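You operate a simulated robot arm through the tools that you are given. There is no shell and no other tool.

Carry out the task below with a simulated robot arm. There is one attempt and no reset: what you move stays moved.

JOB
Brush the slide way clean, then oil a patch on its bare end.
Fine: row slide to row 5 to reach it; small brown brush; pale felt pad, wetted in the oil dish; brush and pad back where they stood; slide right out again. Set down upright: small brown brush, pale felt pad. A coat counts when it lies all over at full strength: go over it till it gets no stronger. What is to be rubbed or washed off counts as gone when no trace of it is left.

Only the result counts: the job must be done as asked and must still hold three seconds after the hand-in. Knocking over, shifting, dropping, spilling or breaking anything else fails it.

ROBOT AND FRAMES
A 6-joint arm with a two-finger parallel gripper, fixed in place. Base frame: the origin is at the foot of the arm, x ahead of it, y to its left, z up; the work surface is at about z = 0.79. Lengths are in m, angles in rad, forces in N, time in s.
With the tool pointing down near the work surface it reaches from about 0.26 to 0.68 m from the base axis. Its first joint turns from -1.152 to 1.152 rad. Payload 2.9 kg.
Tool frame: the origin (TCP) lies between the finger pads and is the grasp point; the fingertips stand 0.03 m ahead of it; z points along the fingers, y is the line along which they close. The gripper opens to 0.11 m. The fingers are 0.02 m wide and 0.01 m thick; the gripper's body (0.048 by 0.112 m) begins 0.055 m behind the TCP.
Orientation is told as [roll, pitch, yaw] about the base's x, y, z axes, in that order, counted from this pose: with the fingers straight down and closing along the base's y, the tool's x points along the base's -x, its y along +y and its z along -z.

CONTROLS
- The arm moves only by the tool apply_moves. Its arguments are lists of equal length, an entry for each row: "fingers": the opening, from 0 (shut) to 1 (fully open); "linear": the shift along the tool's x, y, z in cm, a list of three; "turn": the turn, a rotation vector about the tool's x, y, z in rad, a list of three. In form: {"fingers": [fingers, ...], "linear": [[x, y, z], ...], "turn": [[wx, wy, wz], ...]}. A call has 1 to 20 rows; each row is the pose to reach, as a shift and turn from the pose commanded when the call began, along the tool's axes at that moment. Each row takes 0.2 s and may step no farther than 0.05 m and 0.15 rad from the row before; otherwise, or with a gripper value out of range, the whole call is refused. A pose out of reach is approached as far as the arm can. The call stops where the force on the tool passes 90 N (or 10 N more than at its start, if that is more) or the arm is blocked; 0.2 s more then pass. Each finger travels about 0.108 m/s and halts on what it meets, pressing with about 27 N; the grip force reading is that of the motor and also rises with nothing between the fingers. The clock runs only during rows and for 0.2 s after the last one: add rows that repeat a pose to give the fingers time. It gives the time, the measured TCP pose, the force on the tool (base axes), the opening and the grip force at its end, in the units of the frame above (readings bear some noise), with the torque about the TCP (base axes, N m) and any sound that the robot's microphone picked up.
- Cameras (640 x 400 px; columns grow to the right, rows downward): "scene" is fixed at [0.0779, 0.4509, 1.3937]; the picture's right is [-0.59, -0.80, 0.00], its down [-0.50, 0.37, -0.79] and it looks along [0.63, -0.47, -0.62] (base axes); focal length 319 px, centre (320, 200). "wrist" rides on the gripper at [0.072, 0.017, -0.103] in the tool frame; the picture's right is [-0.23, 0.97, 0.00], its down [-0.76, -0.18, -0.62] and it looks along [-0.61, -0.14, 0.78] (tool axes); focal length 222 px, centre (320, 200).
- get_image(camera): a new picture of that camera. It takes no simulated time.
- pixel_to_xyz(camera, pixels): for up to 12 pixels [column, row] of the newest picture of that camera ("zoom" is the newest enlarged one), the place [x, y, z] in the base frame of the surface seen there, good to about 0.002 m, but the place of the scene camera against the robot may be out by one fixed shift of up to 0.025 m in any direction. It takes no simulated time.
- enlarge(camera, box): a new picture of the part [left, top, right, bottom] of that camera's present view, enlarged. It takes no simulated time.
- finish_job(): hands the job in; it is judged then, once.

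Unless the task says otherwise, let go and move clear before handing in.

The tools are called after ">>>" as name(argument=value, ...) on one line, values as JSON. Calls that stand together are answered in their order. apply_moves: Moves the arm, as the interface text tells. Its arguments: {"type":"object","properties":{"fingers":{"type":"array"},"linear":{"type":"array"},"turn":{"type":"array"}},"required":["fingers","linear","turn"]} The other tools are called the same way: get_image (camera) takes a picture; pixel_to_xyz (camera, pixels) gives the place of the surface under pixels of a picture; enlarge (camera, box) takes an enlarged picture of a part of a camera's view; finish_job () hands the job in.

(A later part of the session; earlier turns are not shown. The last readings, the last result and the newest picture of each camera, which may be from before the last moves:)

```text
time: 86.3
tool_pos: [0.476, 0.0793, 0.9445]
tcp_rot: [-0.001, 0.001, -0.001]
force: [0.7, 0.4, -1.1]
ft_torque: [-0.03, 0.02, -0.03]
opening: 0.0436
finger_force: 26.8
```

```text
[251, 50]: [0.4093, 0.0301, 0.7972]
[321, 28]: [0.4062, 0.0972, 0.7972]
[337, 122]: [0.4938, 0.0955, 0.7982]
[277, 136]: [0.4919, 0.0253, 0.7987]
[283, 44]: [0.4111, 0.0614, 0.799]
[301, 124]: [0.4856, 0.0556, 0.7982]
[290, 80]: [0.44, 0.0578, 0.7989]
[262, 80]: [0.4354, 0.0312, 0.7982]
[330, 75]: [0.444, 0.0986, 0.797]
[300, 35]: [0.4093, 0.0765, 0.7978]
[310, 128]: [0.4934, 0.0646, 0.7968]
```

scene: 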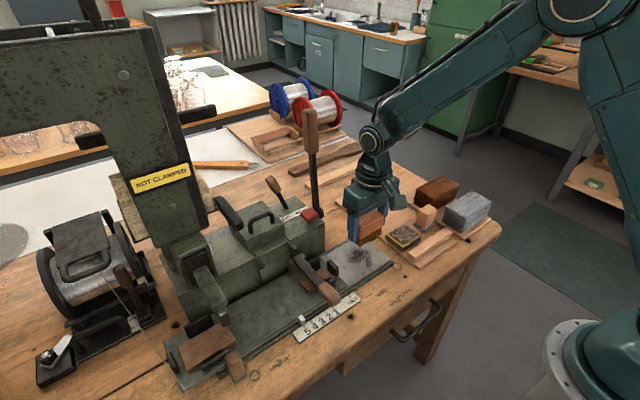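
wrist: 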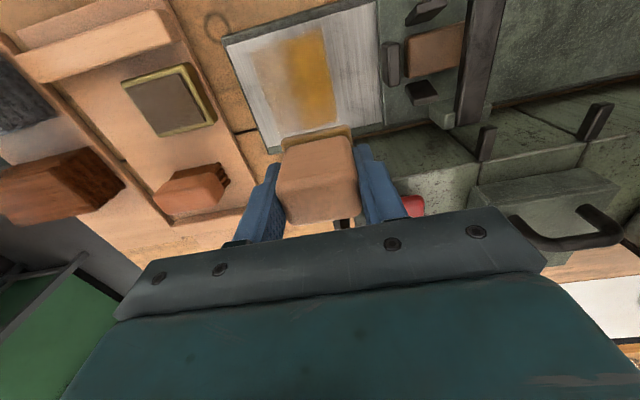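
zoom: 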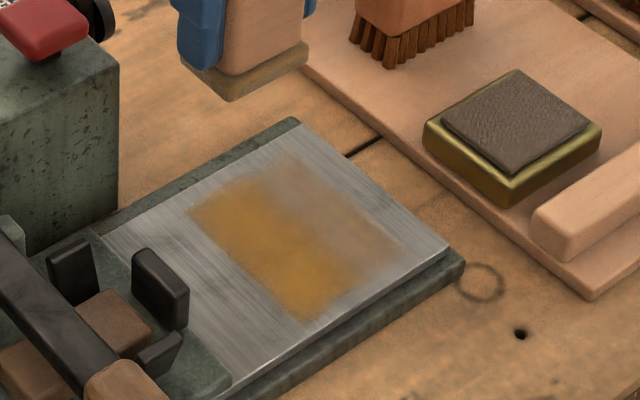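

The patch is roughly x 0.406–0.493, y 0.029–0.097; the y<0.058 part needs more. I'll go back down and stroke slower over that side, pressing a touch more.

>>> apply_moves(fingers=[0.1, 0.1, 0.1, 0.1, 0.1, 0.1, 0.1, 0.1, 0.1, 0.1, 0.1, 0.1, 0.1, 0.1, 0.1, 0.1, 0.1, 0.1, 0.1], linear=[[0, 0, 5], [0, 0, 9.5], [0, 0, 10.07], [0, -1.9, 10.07], [0, -3.8, 10.07], [1, -3.8, 10.07], [2, -3.8, 10.07], [3, -3.8, 10.07], [4, -3.8, 10.07], [5, -3.8, 10.07], [5.8, -3.8, 10.07], [5.8, -2.8, 10.07], [5.8, -1.9, 10.07], [4.8, -1.9, 10.07], [3.8, -1.9, 10.07], [2.8, -1.9, 10.07], [1.8, -1.9, 10.07], [0.8, -1.9, 10.07], [0, -1.9, 10.07]], turn=[[0, 0, 0], [0, 0, 0], [0, 0, 0], [0, 0, 0], [0, 0, 0], [0, 0, 0], [0, 0, 0], [0, 0, 0], [0, 0, 0], [0, 0, 0], [0, 0, 0], [0, 0, 0], [0, 0, 0], [0, 0, 0], [0, 0, 0], [0, 0, 0], [0, 0, 0], [0, 0, 0], [0, 0, 0]])

>>> enlarge(camera="scene", box=[320, 210, 410, 290])

>>> get_image(camera="wrist")

```text
time: 90.3
tool_pos: [0.4755, 0.0618, 0.8437]
tcp_rot: [0.001, -0.001, 0.0]
force: [-4.9, 0.9, 14.5]
ft_torque: [0.02, 0.23, -0.01]
opening: 0.0432
finger_force: 27.2
```

```text
5.00 times, centred on (365, 250) of scene
```

zoom: 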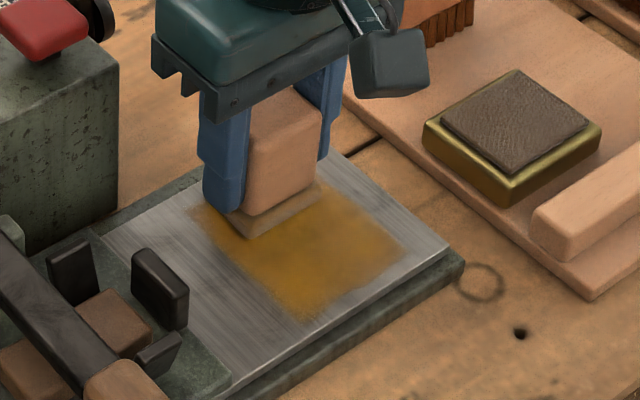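

```text
taken
```

wrist: 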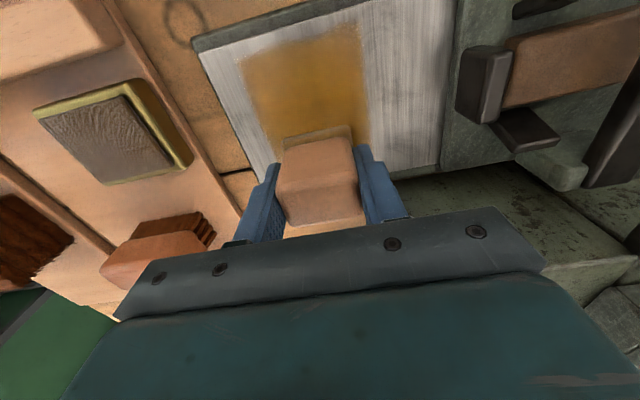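

The coat is far more even now, with the felt still in contact (14.5 N). I'll run another set of strokes over the other strips.

>>> apply_moves(fingers=[0.1, 0.1, 0.1, 0.1, 0.1, 0.1, 0.1, 0.1, 0.1, 0.1, 0.1, 0.1, 0.1, 0.1, 0.1, 0.1, 0.1, 0.1, 0.1, 0.1], linear=[[-0.3, 1, 0.03], [-0.3, 2.2, 0.05], [1, 2.2, 0.05], [2, 2.2, 0.05], [3, 2.2, 0.05], [4, 2.2, 0.05], [5, 2.2, 0.05], [5.9, 2.2, 0.05], [5.9, 0.8, 0.05], [5.9, -0.6, 0.05], [5.9, -2, 0.05], [5, -2, 0.05], [4, -2, 0.05], [3, -2, 0.05], [2, -2, 0.05], [1, -2, 0.05], [0, -2, 0.05], [-0.3, -1, 0.05], [-0.3, 0, 0.05], [1, 0, 0.05]], turn=[[0, 0, 0], [0, 0, 0], [0, 0, 0], [0, 0, 0], [0, 0, 0], [0, 0, 0], [0, 0, 0], [0, 0, 0], [0, 0, 0], [0, 0, 0], [0, 0, 0], [0, 0, 0], [0, 0, 0], [0, 0, 0], [0, 0, 0], [0, 0, 0], [0, 0, 0], [0, 0, 0], [0, 0, 0], [0, 0, 0]])

>>> apply_moves(fingers=[0.1, 0.1, 0.1, 0.1, 0.1], linear=[[0, 0, -2], [0, 0, -5], [-1, 0, -8], [-1, 0, -10], [-1, 0, -10]], turn=[[0, 0, 0], [0, 0, 0], [0, 0, 0], [0, 0, 0], [0, 0, 0]])

>>> get_image(camera="wrist")

>>> enlarge(camera="wrist", box=[210, 0, 440, 160])

>>> enlarge(camera="scene", box=[320, 210, 410, 290])

```text
time: 94.5
tool_pos: [0.4651, 0.0627, 0.8428]
tcp_rot: [0.002, 0.002, -0.001]
force: [0.8, 0.2, 2.8]
ft_torque: [-0.01, -0.12, 0.02]
opening: 0.0436
finger_force: 26.9
```

```text
time: 95.7
tool_pos: [0.4744, 0.0611, 0.9448]
tcp_rot: [0.0, 0.0, -0.001]
force: [0.2, -0.3, -0.1]
ft_torque: [-0.02, -0.01, 0.01]
opening: 0.0435
finger_force: 27.5
```

```text
taken
```

wrist: 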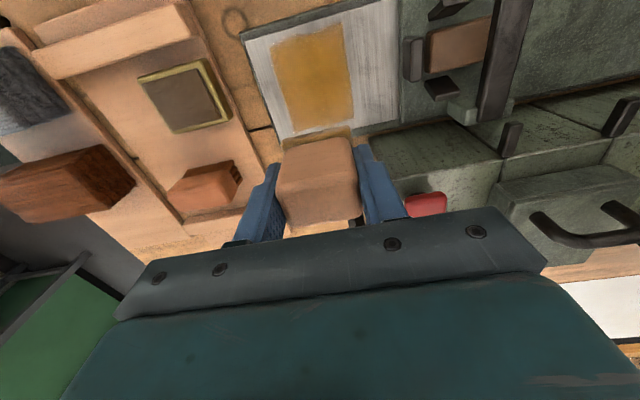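

```text
2.50 times, centred on (325, 80) of wrist
```

zoom: 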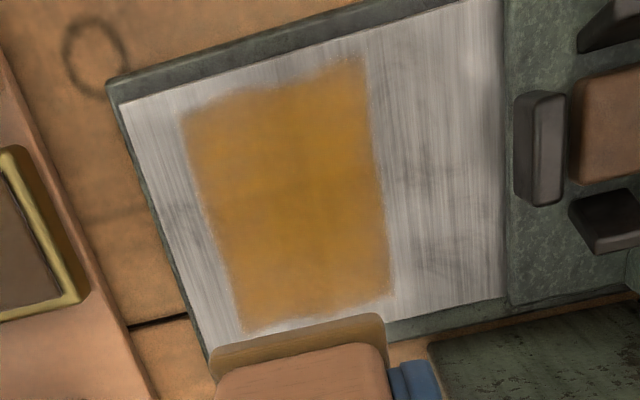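

```text
5.00 times, centred on (365, 250) of scene
```

zoom: 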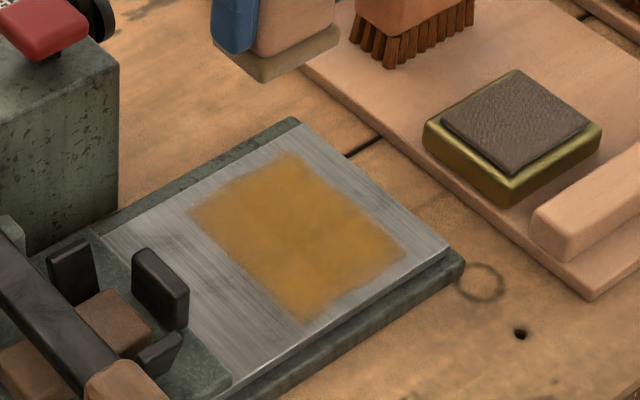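

The patch is almost uniformly gold (zoom ~290,190), slightly paler mid-way. I'll re-wet the pad in the dish, then go over the patch again.

>>> apply_moves(fingers=[0.1, 0.1, 0.1, 0.1, 0.1, 0.1, 0.1, 0.1, 0.1, 0.1], linear=[[1.2, -3.2, 0], [2.4, -6.5, 0], [3.6, -9.8, 0], [4.35, -12.95, 0], [4.35, -12.95, 0], [4.35, -12.95, 3], [4.35, -12.95, 6], [4.35, -12.95, 7.8], [4.35, -12.95, 8.2], [4.35, -12.95, 8.2]], turn=[[0, 0, 0], [0, 0, 0], [0, 0, 0], [0, 0, 0], [0, 0, 0], [0, 0, 0], [0, 0, 0], [0, 0, 0], [0, 0, 0], [0, 0, 0]])

>>> enlarge(camera="scene", box=[370, 190, 450, 260])

>>> get_image(camera="wrist")

```text
time: 97.9
tool_pos: [0.4318, -0.0685, 0.8615]
tcp_rot: [-0.001, 0.001, 0.001]
force: [-0.7, 0.1, -0.3]
ft_torque: [0.05, -0.01, -0.04]
opening: 0.0433
finger_force: 27.2
```

```text
5.71 times, centred on (410, 225) of scene
```

zoom: 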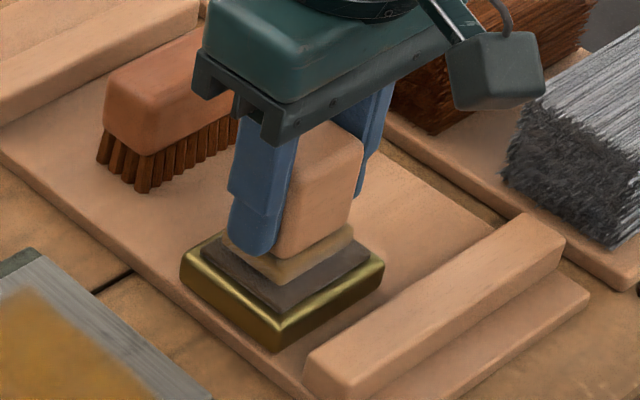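

```text
taken
```

wrist: 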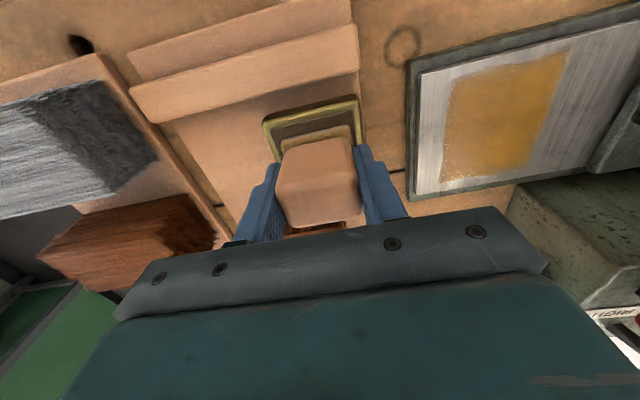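

>>> apply_moves(fingers=[0.1, 0.1, 0.1, 0.1], linear=[[0, 0, 0.15], [0, 0, 0.3], [0, 0, 0.4], [0, 0, 0.4]], turn=[[0, 0, 0], [0, 0, 0], [0, 0, 0], [0, 0, 0]])

>>> enlarge(camera="scene", box=[370, 190, 450, 260])

```text
time: 98.9
tool_pos: [0.4325, -0.069, 0.8568]
tcp_rot: [0.001, 0.0, 0.001]
force: [-0.1, -0.6, -0.2]
ft_torque: [-0.05, 0.03, 0.0]
opening: 0.0433
finger_force: 27.3
```

```text
5.71 times, centred on (410, 225) of scene
```

zoom: 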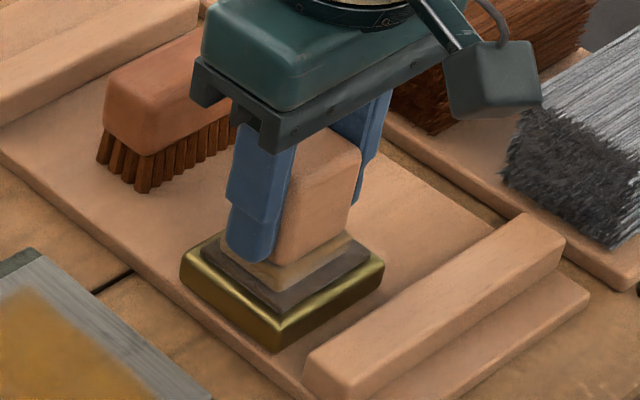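

No contact force yet; I'll lower another 1–2 mm gently.

>>> apply_moves(fingers=[0.1, 0.1, 0.1, 0.1], linear=[[0, 0, 0.06], [0, 0, 0.12], [0, 0, 0.12], [0, 0, 0.12]], turn=[[0, 0, 0], [0, 0, 0], [0, 0, 0], [0, 0, 0]])

>>> enlarge(camera="scene", box=[370, 190, 450, 260])

```text
time: 99.9
tool_pos: [0.4322, -0.0682, 0.8555]
tcp_rot: [-0.001, -0.002, -0.002]
force: [-4.0, -3.0, 24.2]
ft_torque: [-0.1, 0.22, 0.02]
opening: 0.0432
finger_force: 26.7
```

```text
5.71 times, centred on (410, 225) of scene
```

zoom: 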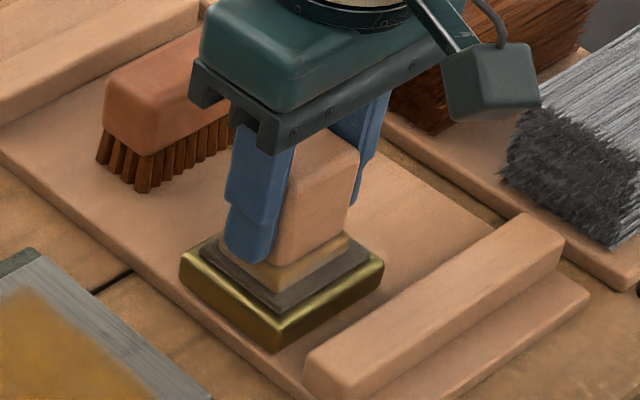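

The felt is wet again (24 N on the dish). I'll lift and bring it back onto the patch for a second full coat.

>>> apply_moves(fingers=[0.1, 0.1, 0.1, 0.1, 0.1, 0.1, 0.1, 0.1, 0.1, 0.1, 0.1], linear=[[0, 0, 0], [0, 0, -1], [0, 0, -4], [0, 0, -7], [-1, 4, -7.5], [-2, 8, -7.5], [-3.2, 12, -7.5], [-4.35, 14.95, -6.5], [-4.35, 14.95, -3], [-4.35, 14.95, 0], [-4.35, 14.95, 1.0]], turn=[[0, 0, 0], [0, 0, 0], [0, 0, 0], [0, 0, 0], [0, 0, 0], [0, 0, 0], [0, 0, 0], [0, 0, 0], [0, 0, 0], [0, 0, 0], [0, 0, 0]])

>>> apply_moves(fingers=[0.1, 0.1, 0.1, 0.1, 0.1, 0.1, 0.1, 0.1, 0.1, 0.1, 0.1, 0.1, 0.1, 0.1, 0.1, 0.1, 0.1, 0.1, 0.1, 0.1], linear=[[0, 0, 0.25], [0, 0, 0.37], [1, 0, 0.4], [2, 0, 0.4], [3, 0, 0.4], [4, 0, 0.4], [5, 0, 0.4], [5.9, 0, 0.4], [5.9, -1, 0.4], [5.9, -2, 0.4], [5, -2, 0.4], [4, -2, 0.4], [3, -2, 0.4], [2, -2, 0.4], [1, -2, 0.4], [0, -2, 0.4], [-0.2, -3, 0.4], [-0.2, -4, 0.4], [1, -4, 0.4], [2, -4, 0.4]], turn=[[0, 0, 0], [0, 0, 0], [0, 0, 0], [0, 0, 0], [0, 0, 0], [0, 0, 0], [0, 0, 0], [0, 0, 0], [0, 0, 0], [0, 0, 0], [0, 0, 0], [0, 0, 0], [0, 0, 0], [0, 0, 0], [0, 0, 0], [0, 0, 0], [0, 0, 0], [0, 0, 0], [0, 0, 0], [0, 0, 0]])

>>> enlarge(camera="scene", box=[320, 210, 410, 290])

```text
time: 102.3
tool_pos: [0.4744, 0.079, 0.8445]
tcp_rot: [0.0, 0.0, 0.001]
force: [-0.6, -0.1, 0.3]
ft_torque: [-0.03, 0.01, -0.01]
opening: 0.0434
finger_force: 26.8
```

```text
time: 106.5
tool_pos: [0.455, 0.0402, 0.8415]
tcp_rot: [-0.001, -0.001, -0.002]
force: [2.5, -0.8, 7.2]
ft_torque: [-0.04, -0.25, -0.02]
opening: 0.0431
finger_force: 26.6
```

```text
5.00 times, centred on (365, 250) of scene
```

zoom: 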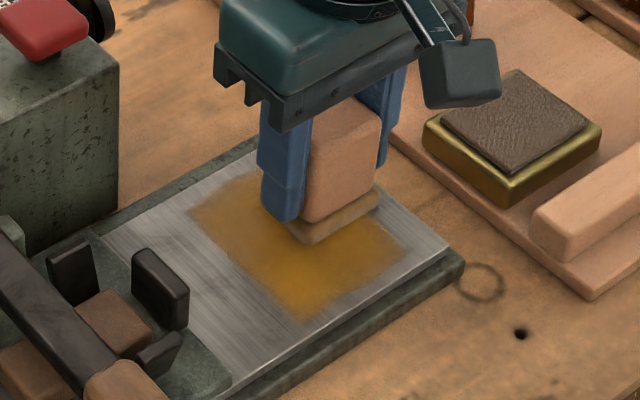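

Contact is good (7 N) and the coat keeps strengthening. I'll finish this strip, go over all three once more, then lift to compare.

>>> apply_moves(fingers=[0.1, 0.1, 0.1, 0.1, 0.1, 0.1, 0.1, 0.1, 0.1, 0.1, 0.1, 0.1, 0.1, 0.1, 0.1, 0.1, 0.1, 0.1, 0.1, 0.1], linear=[[1, 0, 0.03], [2, 0, 0.03], [3, 0, 0.03], [3.9, 0, 0.03], [3.9, 1, 0.03], [3.9, 2, 0.03], [3, 2, 0.03], [2, 2, 0.03], [1, 2, 0.03], [0, 2, 0.03], [-1, 2, 0.03], [-2.1, 2, 0.03], [-2.1, 3, 0.03], [-2.1, 4, 0.03], [-1, 4, 0.03], [0, 4, 0.03], [1, 4, 0.03], [2, 4, 0.03], [3, 4, 0.03], [3.9, 4, 0.03]], turn=[[0, 0, 0], [0, 0, 0], [0, 0, 0], [0, 0, 0], [0, 0, 0], [0, 0, 0], [0, 0, 0], [0, 0, 0], [0, 0, 0], [0, 0, 0], [0, 0, 0], [0, 0, 0], [0, 0, 0], [0, 0, 0], [0, 0, 0], [0, 0, 0], [0, 0, 0], [0, 0, 0], [0, 0, 0], [0, 0, 0]])

>>> apply_moves(fingers=[0.1, 0.1, 0.1, 0.1, 0.1, 0.1], linear=[[0, 0, -2], [0, -1, -5], [-3, -2, -8], [-6, -2, -9.4], [-6, -2, -9.4], [-6, -2, -9.4]], turn=[[0, 0, 0], [0, 0, 0], [0, 0, 0], [0, 0, 0], [0, 0, 0], [0, 0, 0]])

>>> get_image(camera="wrist")

>>> enlarge(camera="wrist", box=[210, 0, 440, 160])

>>> enlarge(camera="scene", box=[320, 210, 410, 290])

```text
time: 110.7
tool_pos: [0.4167, 0.0816, 0.8421]
tcp_rot: [0.0, -0.002, -0.002]
force: [3.5, -1.2, 9.1]
ft_torque: [-0.02, -0.23, 0.0]
opening: 0.0433
finger_force: 26.6
```

```text
time: 112.1
tool_pos: [0.4773, 0.0625, 0.9344]
tcp_rot: [0.001, 0.0, 0.0]
force: [-0.2, 0.2, -0.5]
ft_torque: [-0.01, 0.0, 0.0]
opening: 0.0432
finger_force: 27.2
```

```text
taken
```

wrist: 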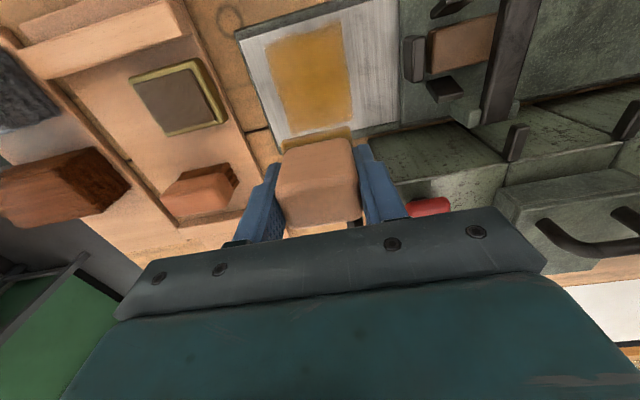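

```text
2.50 times, centred on (325, 80) of wrist
```

zoom: 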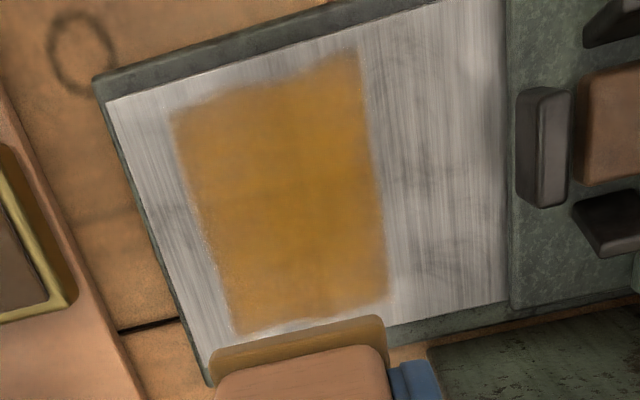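

```text
5.00 times, centred on (365, 250) of scene
```

zoom: 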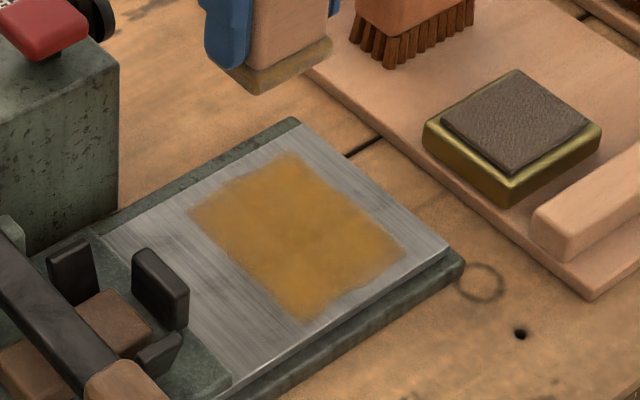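

The patch is now evenly gold with only its outer rims a bit softer (zoom ~175,110 and ~230,330). I'll do one more overlapping pass reaching slightly past the patch's x edges.

>>> apply_moves(fingers=[0.1, 0.1, 0.1, 0.1, 0.1, 0.1, 0.1, 0.1, 0.1, 0.1, 0.1, 0.1, 0.1, 0.1, 0.1, 0.1, 0.1, 0.1, 0.1, 0.1], linear=[[0, 1.5, 4], [-0.4, 2.3, 8.5], [-0.4, 2.3, 9.45], [0.8, 2.3, 9.45], [2, 2.3, 9.45], [3.2, 2.3, 9.45], [4.4, 2.3, 9.45], [5.6, 2.3, 9.45], [6.4, 2.3, 9.45], [6.4, 0, 9.45], [5.2, 0, 9.45], [4, 0, 9.45], [2.8, 0, 9.45], [1.6, 0, 9.45], [0.4, 0, 9.45], [-0.4, 0, 9.45], [-0.4, -2.2, 9.45], [0.8, -2.2, 9.45], [2, -2.2, 9.45], [3.2, -2.2, 9.45]], turn=[[0, 0, 0], [0, 0, 0], [0, 0, 0], [0, 0, 0], [0, 0, 0], [0, 0, 0], [0, 0, 0], [0, 0, 0], [0, 0, 0], [0, 0, 0], [0, 0, 0], [0, 0, 0], [0, 0, 0], [0, 0, 0], [0, 0, 0], [0, 0, 0], [0, 0, 0], [0, 0, 0], [0, 0, 0], [0, 0, 0]])

>>> apply_moves(fingers=[0.1, 0.1, 0.1, 0.1, 0.1, 0.1, 0.1, 0.1, 0.1, 0.1, 0.1, 0.1, 0.1, 0.1], linear=[[1.2, 0, 0.03], [2.4, 0, 0.03], [3.2, 0, 0.03], [2.2, 0, 0.03], [1, 0, 0.03], [-0.2, 0, 0.03], [-1.4, 0, 0.03], [-2.6, 0, 0.03], [-3.6, 0, 0.03], [-3.6, 1, 0.03], [-3.4, 1, -1], [-3.2, 2.2, -4], [-3.2, 2.2, -8], [-3.2, 2.2, -9.4]], turn=[[0, 0, 0], [0, 0, 0], [0, 0, 0], [0, 0, 0], [0, 0, 0], [0, 0, 0], [0, 0, 0], [0, 0, 0], [0, 0, 0], [0, 0, 0], [0, 0, 0], [0, 0, 0], [0, 0, 0], [0, 0, 0]])

>>> get_image(camera="wrist")

>>> enlarge(camera="wrist", box=[210, 0, 440, 160])

>>> enlarge(camera="scene", box=[320, 210, 410, 290])

```text
time: 116.3
tool_pos: [0.446, 0.0395, 0.8423]
tcp_rot: [0.0, 0.003, -0.001]
force: [0.4, -0.5, 0.9]
ft_torque: [-0.08, -0.03, 0.0]
opening: 0.043
finger_force: 27.2
```

```text
time: 119.3
tool_pos: [0.4767, 0.0607, 0.9384]
tcp_rot: [0.001, 0.001, -0.001]
force: [0.4, 0.1, -0.7]
ft_torque: [-0.02, -0.02, -0.01]
opening: 0.0434
finger_force: 27.9
```

```text
taken
```

wrist: 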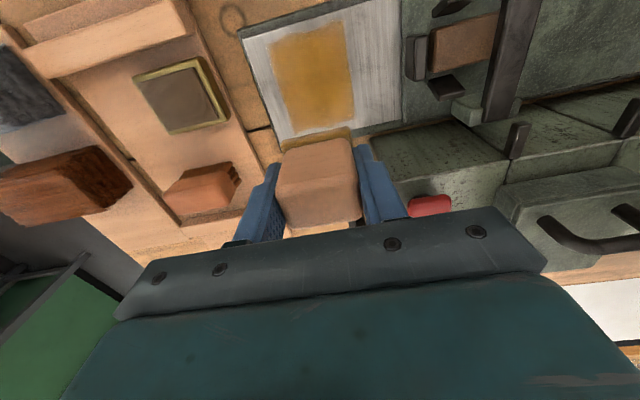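

```text
2.50 times, centred on (325, 80) of wrist
```

zoom: 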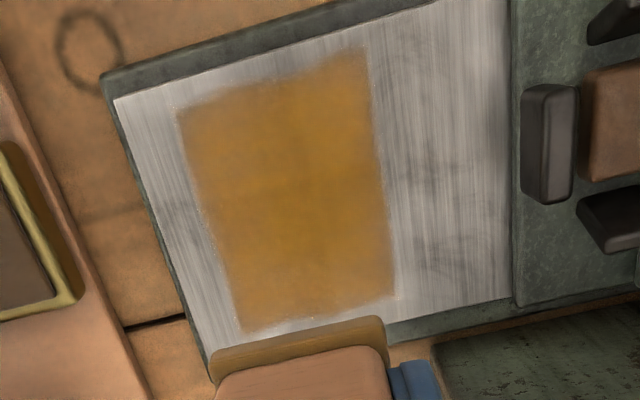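

```text
5.00 times, centred on (365, 250) of scene
```

zoom: 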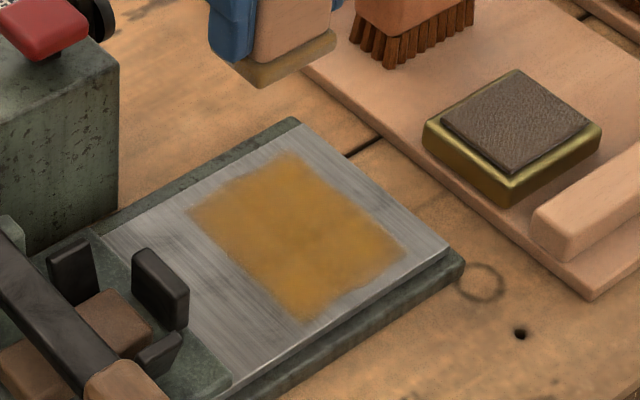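

The coat looks evenly saturated, though contact force was near zero in part of that pass. I'll inspect closely, then do one last firmer pass to confirm it gets no stronger.

>>> enlarge(camera="wrist", box=[260, 10, 360, 140])

>>> apply_moves(fingers=[0.1, 0.1, 0.1, 0.1, 0.1, 0.1, 0.1, 0.1, 0.1, 0.1, 0.1, 0.1, 0.1, 0.1, 0.1, 0.1, 0.1, 0.1, 0.1, 0.1], linear=[[0, 1.5, 4], [-0.4, 2.2, 8.5], [-0.4, 2.2, 9.55], [0.6, 2.2, 9.55], [1.6, 2.2, 9.55], [2.6, 2.2, 9.55], [3.6, 2.2, 9.55], [4.6, 2.2, 9.55], [5.6, 2.2, 9.55], [6.4, 2.2, 9.55], [6.4, 1.1, 9.55], [6.4, 0, 9.55], [5.4, 0, 9.55], [4.4, 0, 9.55], [3.4, 0, 9.55], [2.4, 0, 9.55], [1.4, 0, 9.55], [0.4, 0, 9.55], [-0.4, 0, 9.55], [-0.4, 0, 9.55]], turn=[[0, 0, 0], [0, 0, 0], [0, 0, 0], [0, 0, 0], [0, 0, 0], [0, 0, 0], [0, 0, 0], [0, 0, 0], [0, 0, 0], [0, 0, 0], [0, 0, 0], [0, 0, 0], [0, 0, 0], [0, 0, 0], [0, 0, 0], [0, 0, 0], [0, 0, 0], [0, 0, 0], [0, 0, 0], [0, 0, 0]])

>>> apply_moves(fingers=[0.1, 0.1, 0.1, 0.1, 0.1, 0.1, 0.1, 0.1, 0.1, 0.1, 0.1, 0.1, 0.1, 0.1, 0.1, 0.1, 0.1, 0.1, 0.1, 0.1], linear=[[0, -1.1, 0.03], [0, -2.2, 0.05], [1, -2.2, 0.05], [2, -2.2, 0.05], [3, -2.2, 0.05], [4, -2.2, 0.05], [5, -2.2, 0.05], [6, -2.2, 0.05], [6.8, -2.2, 0.05], [6.8, -1.2, 0.05], [6, -1.2, 0.05], [5, -1.2, 0.05], [4, -1.2, 0.05], [3, -1.2, 0.05], [2, -1.2, 0.05], [1, -1.2, 0.05], [0, -1.2, 0.05], [0, -1.2, -2], [0.4, 0, -6], [0.4, 0, -9.4]], turn=[[0, 0, 0], [0, 0, 0], [0, 0, 0], [0, 0, 0], [0, 0, 0], [0, 0, 0], [0, 0, 0], [0, 0, 0], [0, 0, 0], [0, 0, 0], [0, 0, 0], [0, 0, 0], [0, 0, 0], [0, 0, 0], [0, 0, 0], [0, 0, 0], [0, 0, 0], [0, 0, 0], [0, 0, 0], [0, 0, 0]])

>>> get_image(camera="wrist")

>>> enlarge(camera="wrist", box=[260, 10, 360, 140])

>>> enlarge(camera="scene", box=[320, 210, 410, 290])

```text
3.08 times, centred on (310, 75) of wrist
```

zoom: 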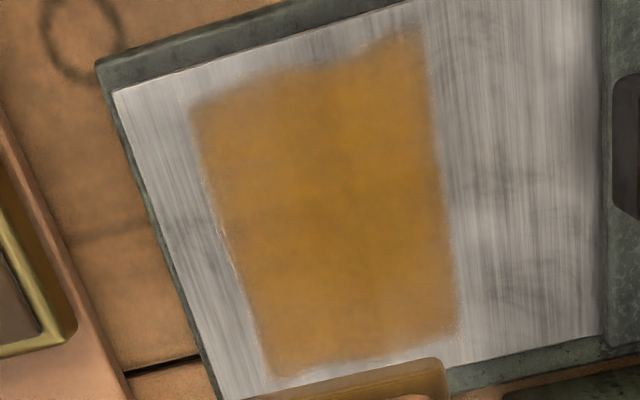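

```text
time: 123.5
tool_pos: [0.4802, 0.0603, 0.8405]
tcp_rot: [0.001, 0.002, 0.0]
force: [-1.5, 0.5, 3.8]
ft_torque: [-0.05, 0.08, -0.02]
opening: 0.0434
finger_force: 27.0
```

```text
time: 127.7
tool_pos: [0.4751, 0.0612, 0.934]
tcp_rot: [-0.001, -0.001, -0.001]
force: [0.0, -0.1, -0.3]
ft_torque: [-0.02, -0.03, -0.02]
opening: 0.0435
finger_force: 26.6
```

```text
taken
```

wrist: 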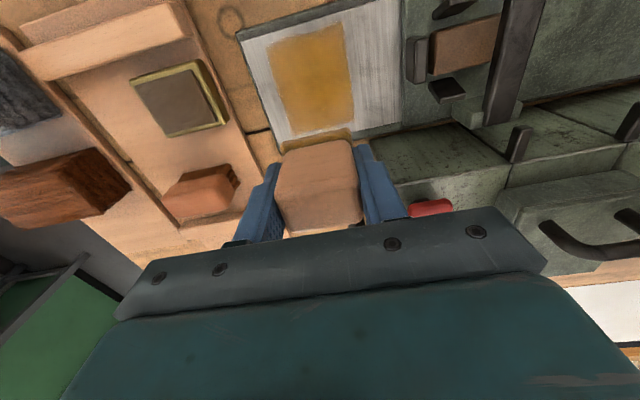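

```text
3.08 times, centred on (310, 75) of wrist
```

zoom: 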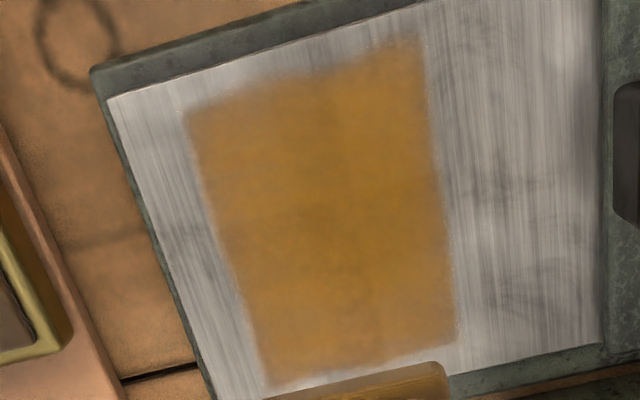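

```text
5.00 times, centred on (365, 250) of scene
```

zoom: 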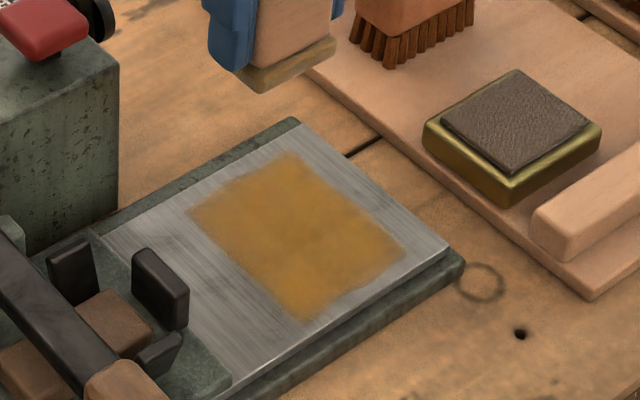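

The coat is no stronger than before, so it is saturated and even. Now the pad goes back: first I'll check how it sits in the grip.

>>> pixel_to_xyz(camera="wrist", pixels=[[318, 160], [318, 185], [318, 215], [285, 175], [350, 160], [300, 142], [345, 132], [290, 225], [355, 215], [318, 150]])

>>> enlarge(camera="wrist", box=[240, 110, 400, 240])

>>> enlarge(camera="scene", box=[340, 180, 410, 250])

```text
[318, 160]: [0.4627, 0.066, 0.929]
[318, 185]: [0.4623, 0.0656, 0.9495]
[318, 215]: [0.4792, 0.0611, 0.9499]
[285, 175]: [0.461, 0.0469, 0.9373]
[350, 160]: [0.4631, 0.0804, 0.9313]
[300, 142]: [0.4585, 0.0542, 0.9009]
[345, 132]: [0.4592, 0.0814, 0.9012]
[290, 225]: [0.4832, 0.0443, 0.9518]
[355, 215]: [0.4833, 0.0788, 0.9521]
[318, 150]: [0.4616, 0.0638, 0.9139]
```

```text
3.08 times, centred on (320, 175) of wrist
```

zoom: 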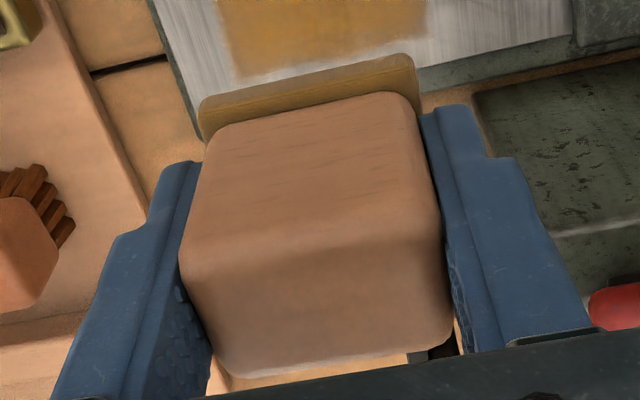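

```text
5.71 times, centred on (375, 215) of scene
```

zoom: 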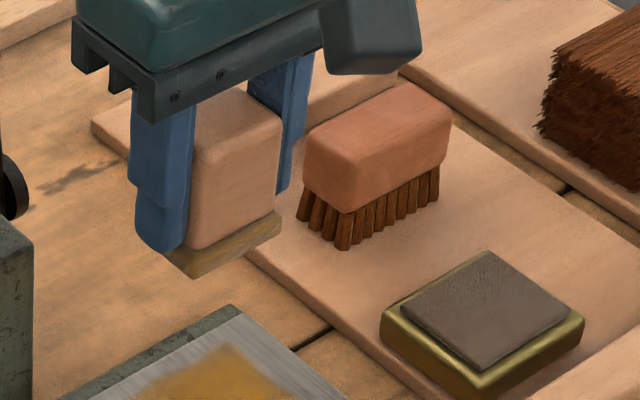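

The pad sits straight, about 6 mm higher in the fingers than when picked. I'll carry it back over its spot and lower to just above the tray.

>>> apply_moves(fingers=[0.1, 0.1, 0.1, 0.1, 0.1, 0.1, 0.1, 0.1, 0.1, 0.1, 0.1, 0.1], linear=[[1, -4, 0], [2, -8, 0], [3, -12, 0], [4.2, -16, 0], [4.2, -20, 0], [4.2, -21.3, 0], [4.2, -21.3, 0], [4.2, -21.3, 4], [4.2, -21.3, 7], [4.2, -21.3, 9], [4.2, -21.3, 9.8], [4.2, -21.3, 9.8]], turn=[[0, 0, 0], [0, 0, 0], [0, 0, 0], [0, 0, 0], [0, 0, 0], [0, 0, 0], [0, 0, 0], [0, 0, 0], [0, 0, 0], [0, 0, 0], [0, 0, 0], [0, 0, 0]])

>>> get_image(camera="wrist")

>>> enlarge(camera="scene", box=[370, 180, 470, 260])

```text
time: 130.3
tool_pos: [0.4343, -0.1516, 0.835]
tcp_rot: [-0.001, 0.001, 0.0]
force: [0.3, -0.2, -0.6]
ft_torque: [0.02, 0.03, -0.02]
opening: 0.0432
finger_force: 26.5
```

```text
taken
```

wrist: 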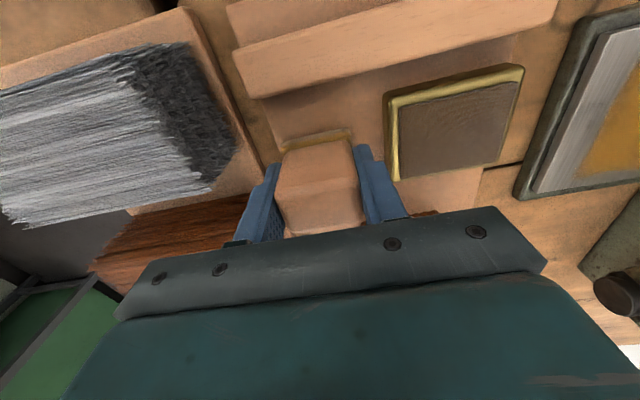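

```text
5.00 times, centred on (420, 220) of scene
```

zoom: 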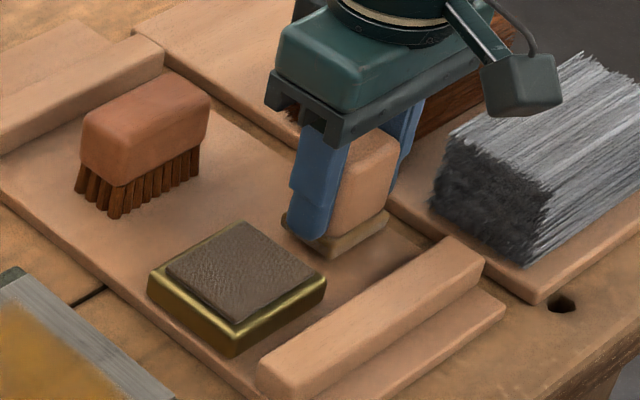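

Right above its spot with a few millimetres left. I'll lower in small steps until it touches.

>>> apply_moves(fingers=[0.1, 0.1, 0.1, 0.1], linear=[[0, 0, 0.15], [0, 0, 0.25], [0, 0, 0.3], [0, 0, 0.3]], turn=[[0, 0, 0], [0, 0, 0], [0, 0, 0], [0, 0, 0]])

>>> apply_moves(fingers=[0.1, 0.1, 0.1], linear=[[0, 0, 0.05], [0, 0, 0.1], [0, 0, 0.1]], turn=[[0, 0, 0], [0, 0, 0], [0, 0, 0]])

```text
time: 131.3
tool_pos: [0.4343, -0.1527, 0.8321]
tcp_rot: [0.0, -0.001, -0.001]
force: [0.3, 0.2, -0.8]
ft_torque: [-0.03, 0.02, 0.02]
opening: 0.0432
finger_force: 26.6
```

```text
time: 132.1
tool_pos: [0.4337, -0.1511, 0.8313]
tcp_rot: [-0.001, 0.001, -0.001]
force: [0.3, 0.1, -0.6]
ft_torque: [0.02, 0.03, 0.0]
opening: 0.0432
finger_force: 27.5
```

>>> apply_moves(fingers=[0.1, 0.1, 0.1], linear=[[0, 0, 0.05], [0, 0, 0.1], [0, 0, 0.1]], turn=[[0, 0, 0], [0, 0, 0], [0, 0, 0]])

>>> enlarge(camera="scene", box=[390, 190, 450, 250])

```text
time: 132.9
tool_pos: [0.4338, -0.1511, 0.8302]
tcp_rot: [0.001, 0.0, 0.001]
force: [-4.0, 0.9, 15.6]
ft_torque: [0.01, 0.15, 0.04]
opening: 0.0435
finger_force: 27.0
```

```text
6.67 times, centred on (420, 220) of scene
```

zoom: 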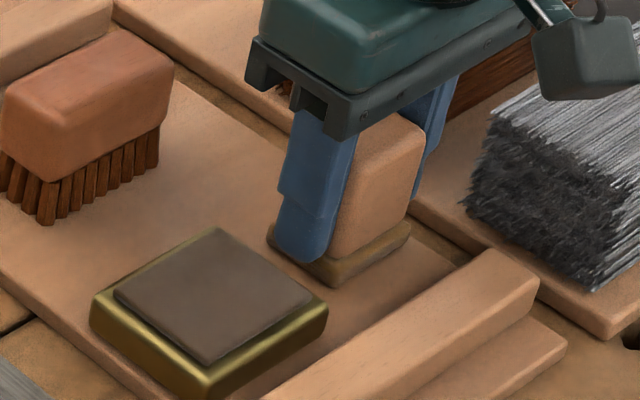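

The pad touches down (15.6 N). I'll relieve slightly, open to 0.06 m, and lift straight up.

>>> apply_moves(fingers=[0.1, 0.42, 0.5, 0.545, 0.545, 0.545, 0.545, 0.545, 0.545, 0.545], linear=[[0, 0, -0.05], [0, 0, -0.05], [0, 0, -0.05], [0, 0, -0.05], [0, 0, -0.05], [0, 0, -2], [0, 0, -5], [0, 0, -9], [0, 0, -13], [0, 0, -15]], turn=[[0, 0, 0], [0, 0, 0], [0, 0, 0], [0, 0, 0], [0, 0, 0], [0, 0, 0], [0, 0, 0], [0, 0, 0], [0, 0, 0], [0, 0, 0]])

>>> get_image(camera="wrist")

>>> enlarge(camera="scene", box=[340, 150, 500, 270])

>>> enlarge(camera="wrist", box=[240, 40, 440, 180])

```text
time: 135.1
tool_pos: [0.4343, -0.1536, 0.9796]
tcp_rot: [0.001, 0.0, -0.001]
force: [0.0, 0.7, 0.1]
ft_torque: [-0.01, 0.01, -0.02]
opening: 0.06
finger_force: 0.1
```

```text
taken
```

wrist: 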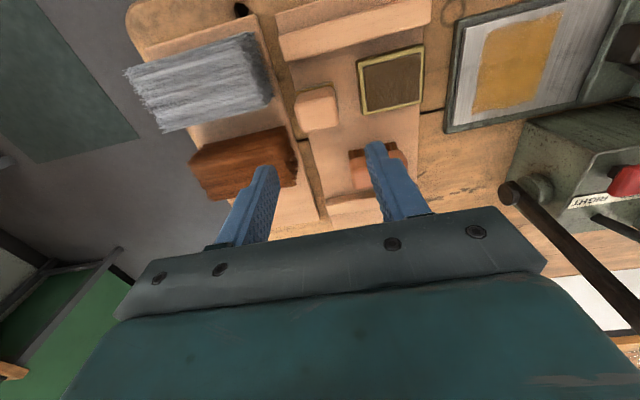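

```text
3.33 times, centred on (420, 210) of scene
```

zoom: 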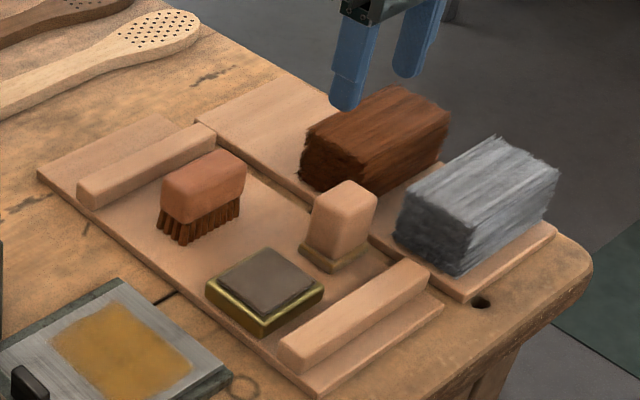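

```text
2.86 times, centred on (340, 110) of wrist
```

zoom: 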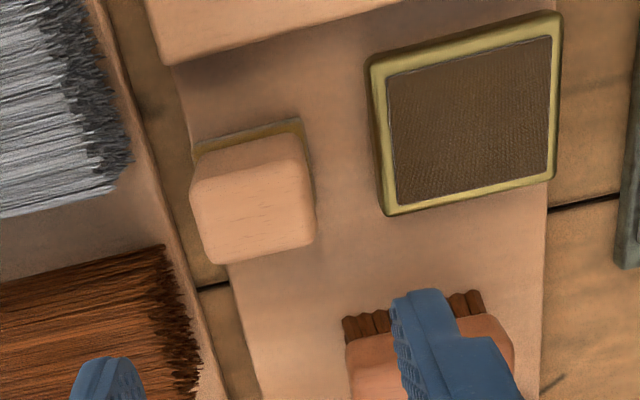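

The pad is back upright on its spot, with dish and brush undisturbed. Now for the slide: I'll travel back over the post handle with the tool tilted 0.4 rad as before.

>>> apply_moves(fingers=[0.545, 0.45, 0.45, 0.45, 0.45, 0.45, 0.45, 0.45, 0.45, 0.45, 0.45, 0.45, 0.45], linear=[[2, 4, -1], [4, 8, -2], [6, 12, -2.5], [8, 16, -3], [9, 20.5, -3], [9, 25, -3], [9, 29.5, -3], [9, 34, -3], [9, 38.5, -3], [9, 43, -3], [9, 47, -3], [9, 51, -3], [9, 51, -3]], turn=[[0, 0, 0], [0, 0, 0], [0, 0, 0], [0, 0, 0], [0, 0, 0], [0, 0, 0], [0, -0.1, 0], [0, -0.2, 0], [0, -0.3, 0], [0, -0.4, 0], [0, -0.4, 0], [0, -0.4, 0], [0, -0.4, 0]])

>>> get_image(camera="wrist")

>>> get_image(camera="scene")

>>> enlarge(camera="wrist", box=[240, 40, 440, 180])

```text
time: 137.9
tool_pos: [0.3469, 0.3578, 1.0119]
tcp_rot: [0.002, -0.399, -0.001]
force: [-0.9, -0.2, 0.3]
ft_torque: [0.0, 0.01, 0.0]
opening: 0.0497
finger_force: 0.1
```

```text
taken
```

wrist: 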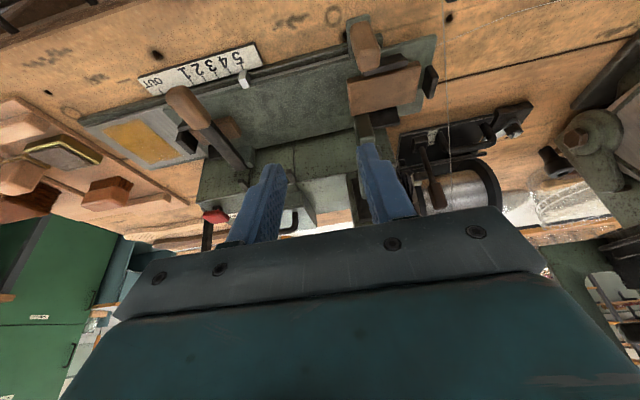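

```text
taken
```

scene: 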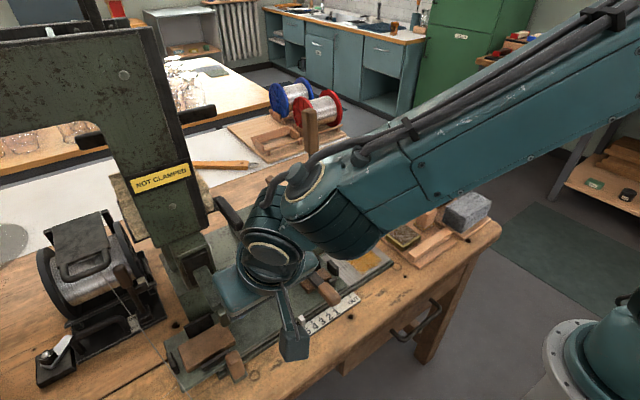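

```text
2.86 times, centred on (340, 110) of wrist
```

zoom: 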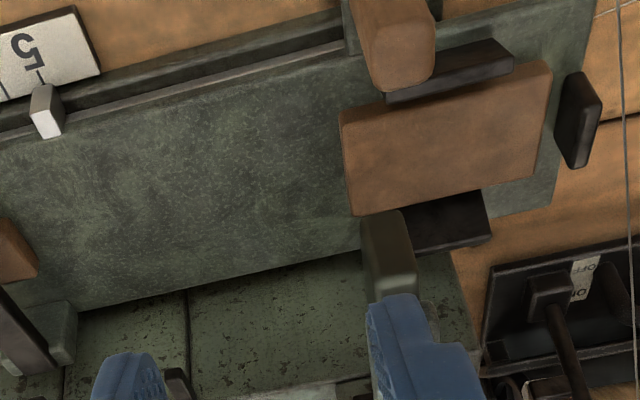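

The post is at wrist ~(365,45), with the nozzle foot just behind my left finger's line of sight. I'll read the post's exact position.

>>> pixel_to_xyz(camera="wrist", pixels=[[365, 40], [368, 62], [360, 55], [376, 55], [352, 40], [372, 30], [360, 68], [375, 66], [245, 75], [240, 66], [358, 105], [366, 80]])

```text
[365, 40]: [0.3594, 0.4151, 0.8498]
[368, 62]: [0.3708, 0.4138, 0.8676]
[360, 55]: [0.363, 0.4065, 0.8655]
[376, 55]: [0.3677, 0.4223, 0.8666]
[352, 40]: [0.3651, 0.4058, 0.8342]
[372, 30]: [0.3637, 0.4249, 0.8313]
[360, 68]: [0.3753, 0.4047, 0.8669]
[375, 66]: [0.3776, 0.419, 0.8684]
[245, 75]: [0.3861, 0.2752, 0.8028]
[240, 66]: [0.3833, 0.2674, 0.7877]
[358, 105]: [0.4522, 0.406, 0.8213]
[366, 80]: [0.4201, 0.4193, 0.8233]
```

The post is centred at (0.370, 0.415). I'll come down around it and close.

>>> apply_moves(fingers=[0.45, 0.45, 0.45, 0.45, 0.45, 0.45, 0.45, 0.1, 0.1, 0.1, 0.1], linear=[[0.1, 2.5, 2], [0.2, 4.8, 4.2], [0.31, 5.8, 6.4], [1.5, 5.8, 9.4], [2.8, 5.8, 12.5], [4.18, 5.8, 15.8], [4.18, 5.8, 15.8], [4.18, 5.8, 15.8], [4.18, 5.8, 15.8], [4.18, 5.8, 15.8], [4.18, 5.8, 15.8]], turn=[[0, 0, 0], [0, 0, 0], [0, 0, 0], [0, 0, 0], [0, 0, 0], [0, 0, 0], [0, 0, 0], [0, 0, 0], [0, 0, 0], [0, 0, 0], [0, 0, 0]])

>>> get_image(camera="wrist")

>>> get_image(camera="scene")

```text
time: 140.3
tool_pos: [0.369, 0.414, 0.8491]
tcp_rot: [0.002, -0.398, -0.003]
force: [0.7, -3.3, -5.3]
ft_torque: [0.1, -1.1, 0.06]
opening: 0.0218
finger_force: 45.0
```

```text
taken
```

wrist: 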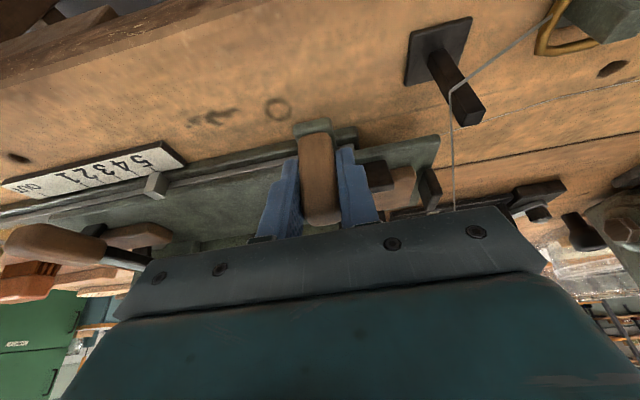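

```text
taken
```

scene: 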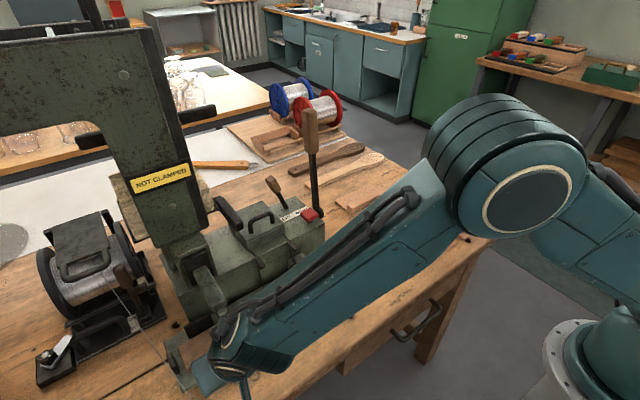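

The post is gripped. I'll draw the slide toward -y in moderate steps, first about 11 cm.

>>> apply_moves(fingers=[0.1, 0.1, 0.1, 0.1, 0.1, 0.1, 0.1, 0.1, 0.1, 0.1, 0.1, 0.1, 0.1, 0.1, 0.1, 0.1], linear=[[0, -0.5, 0], [0, -1.2, 0], [0, -2, 0], [0, -2.8, 0], [0, -3.6, 0], [0, -4.4, 0], [0, -5.2, 0], [0, -6, 0], [0, -6.8, 0], [0, -7.6, 0], [0, -8.4, 0], [0, -9.2, 0], [0, -10, 0], [0, -10.6, 0], [0, -11, 0], [0, -11, 0]], turn=[[0, 0, 0], [0, 0, 0], [0, 0, 0], [0, 0, 0], [0, 0, 0], [0, 0, 0], [0, 0, 0], [0, 0, 0], [0, 0, 0], [0, 0, 0], [0, 0, 0], [0, 0, 0], [0, 0, 0], [0, 0, 0], [0, 0, 0], [0, 0, 0]])

>>> get_image(camera="wrist")

>>> enlarge(camera="wrist", box=[80, 80, 340, 240])

```text
time: 143.7
tool_pos: [0.3685, 0.3067, 0.8491]
tcp_rot: [0.0, -0.4, -0.001]
force: [22.6, 1.1, -13.6]
ft_torque: [-0.18, -0.45, -0.03]
opening: 0.0218
finger_force: 44.6
```

```text
taken
```

wrist: 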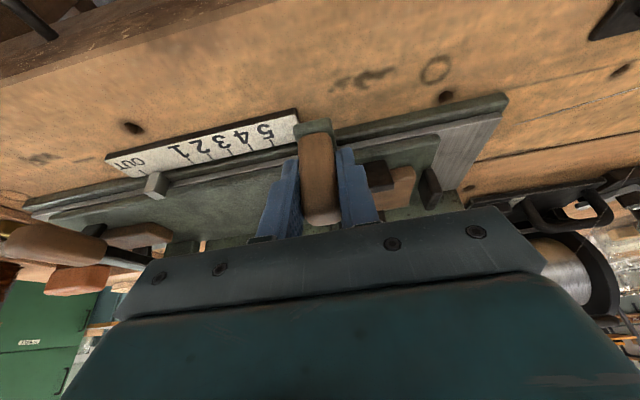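

```text
2.46 times, centred on (210, 160) of wrist
```

zoom: 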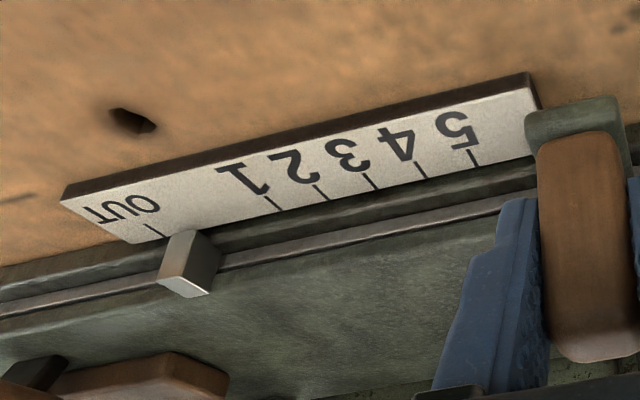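

The pointer is about 1 cm short of OUT. I'll continue in small steps until it lines up or meets its stop.

>>> apply_moves(fingers=[0.1, 0.1, 0.1, 0.1, 0.1], linear=[[-0.1, -0.3, 0.05], [-0.1, -0.6, 0.05], [-0.1, -0.8, 0.05], [-0.1, -0.95, 0.05], [-0.1, -0.95, 0.05]], turn=[[0, 0, 0], [0, 0, 0], [0, 0, 0], [0, 0, 0], [0, 0, 0]])

>>> get_image(camera="wrist")

>>> enlarge(camera="wrist", box=[100, 120, 240, 220])

```text
time: 144.9
tool_pos: [0.3694, 0.2959, 0.8505]
tcp_rot: [0.0, -0.399, -0.002]
force: [8.1, -5.6, 10.4]
ft_torque: [-0.34, 1.22, 0.37]
opening: 0.022
finger_force: 44.9
```

```text
taken
```

wrist: 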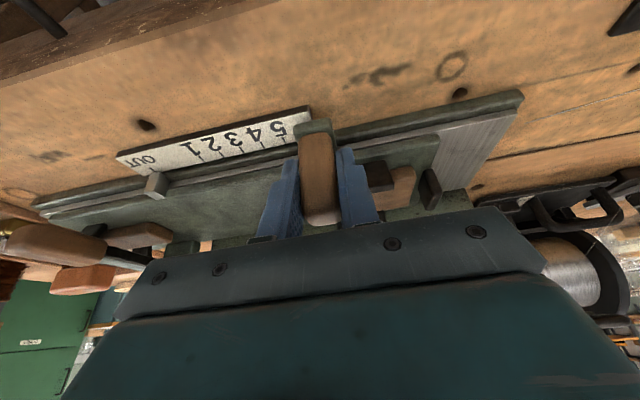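

```text
4.00 times, centred on (170, 170) of wrist
```

zoom: 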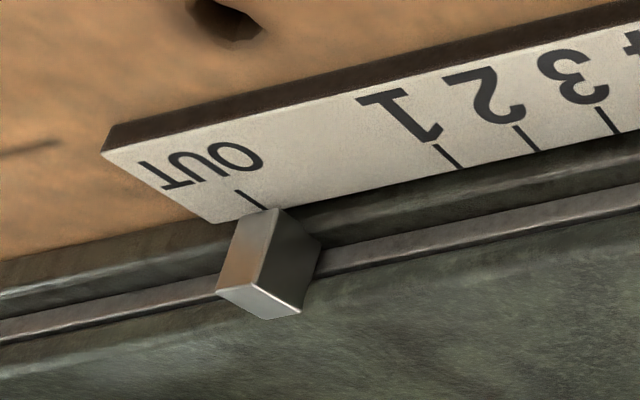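

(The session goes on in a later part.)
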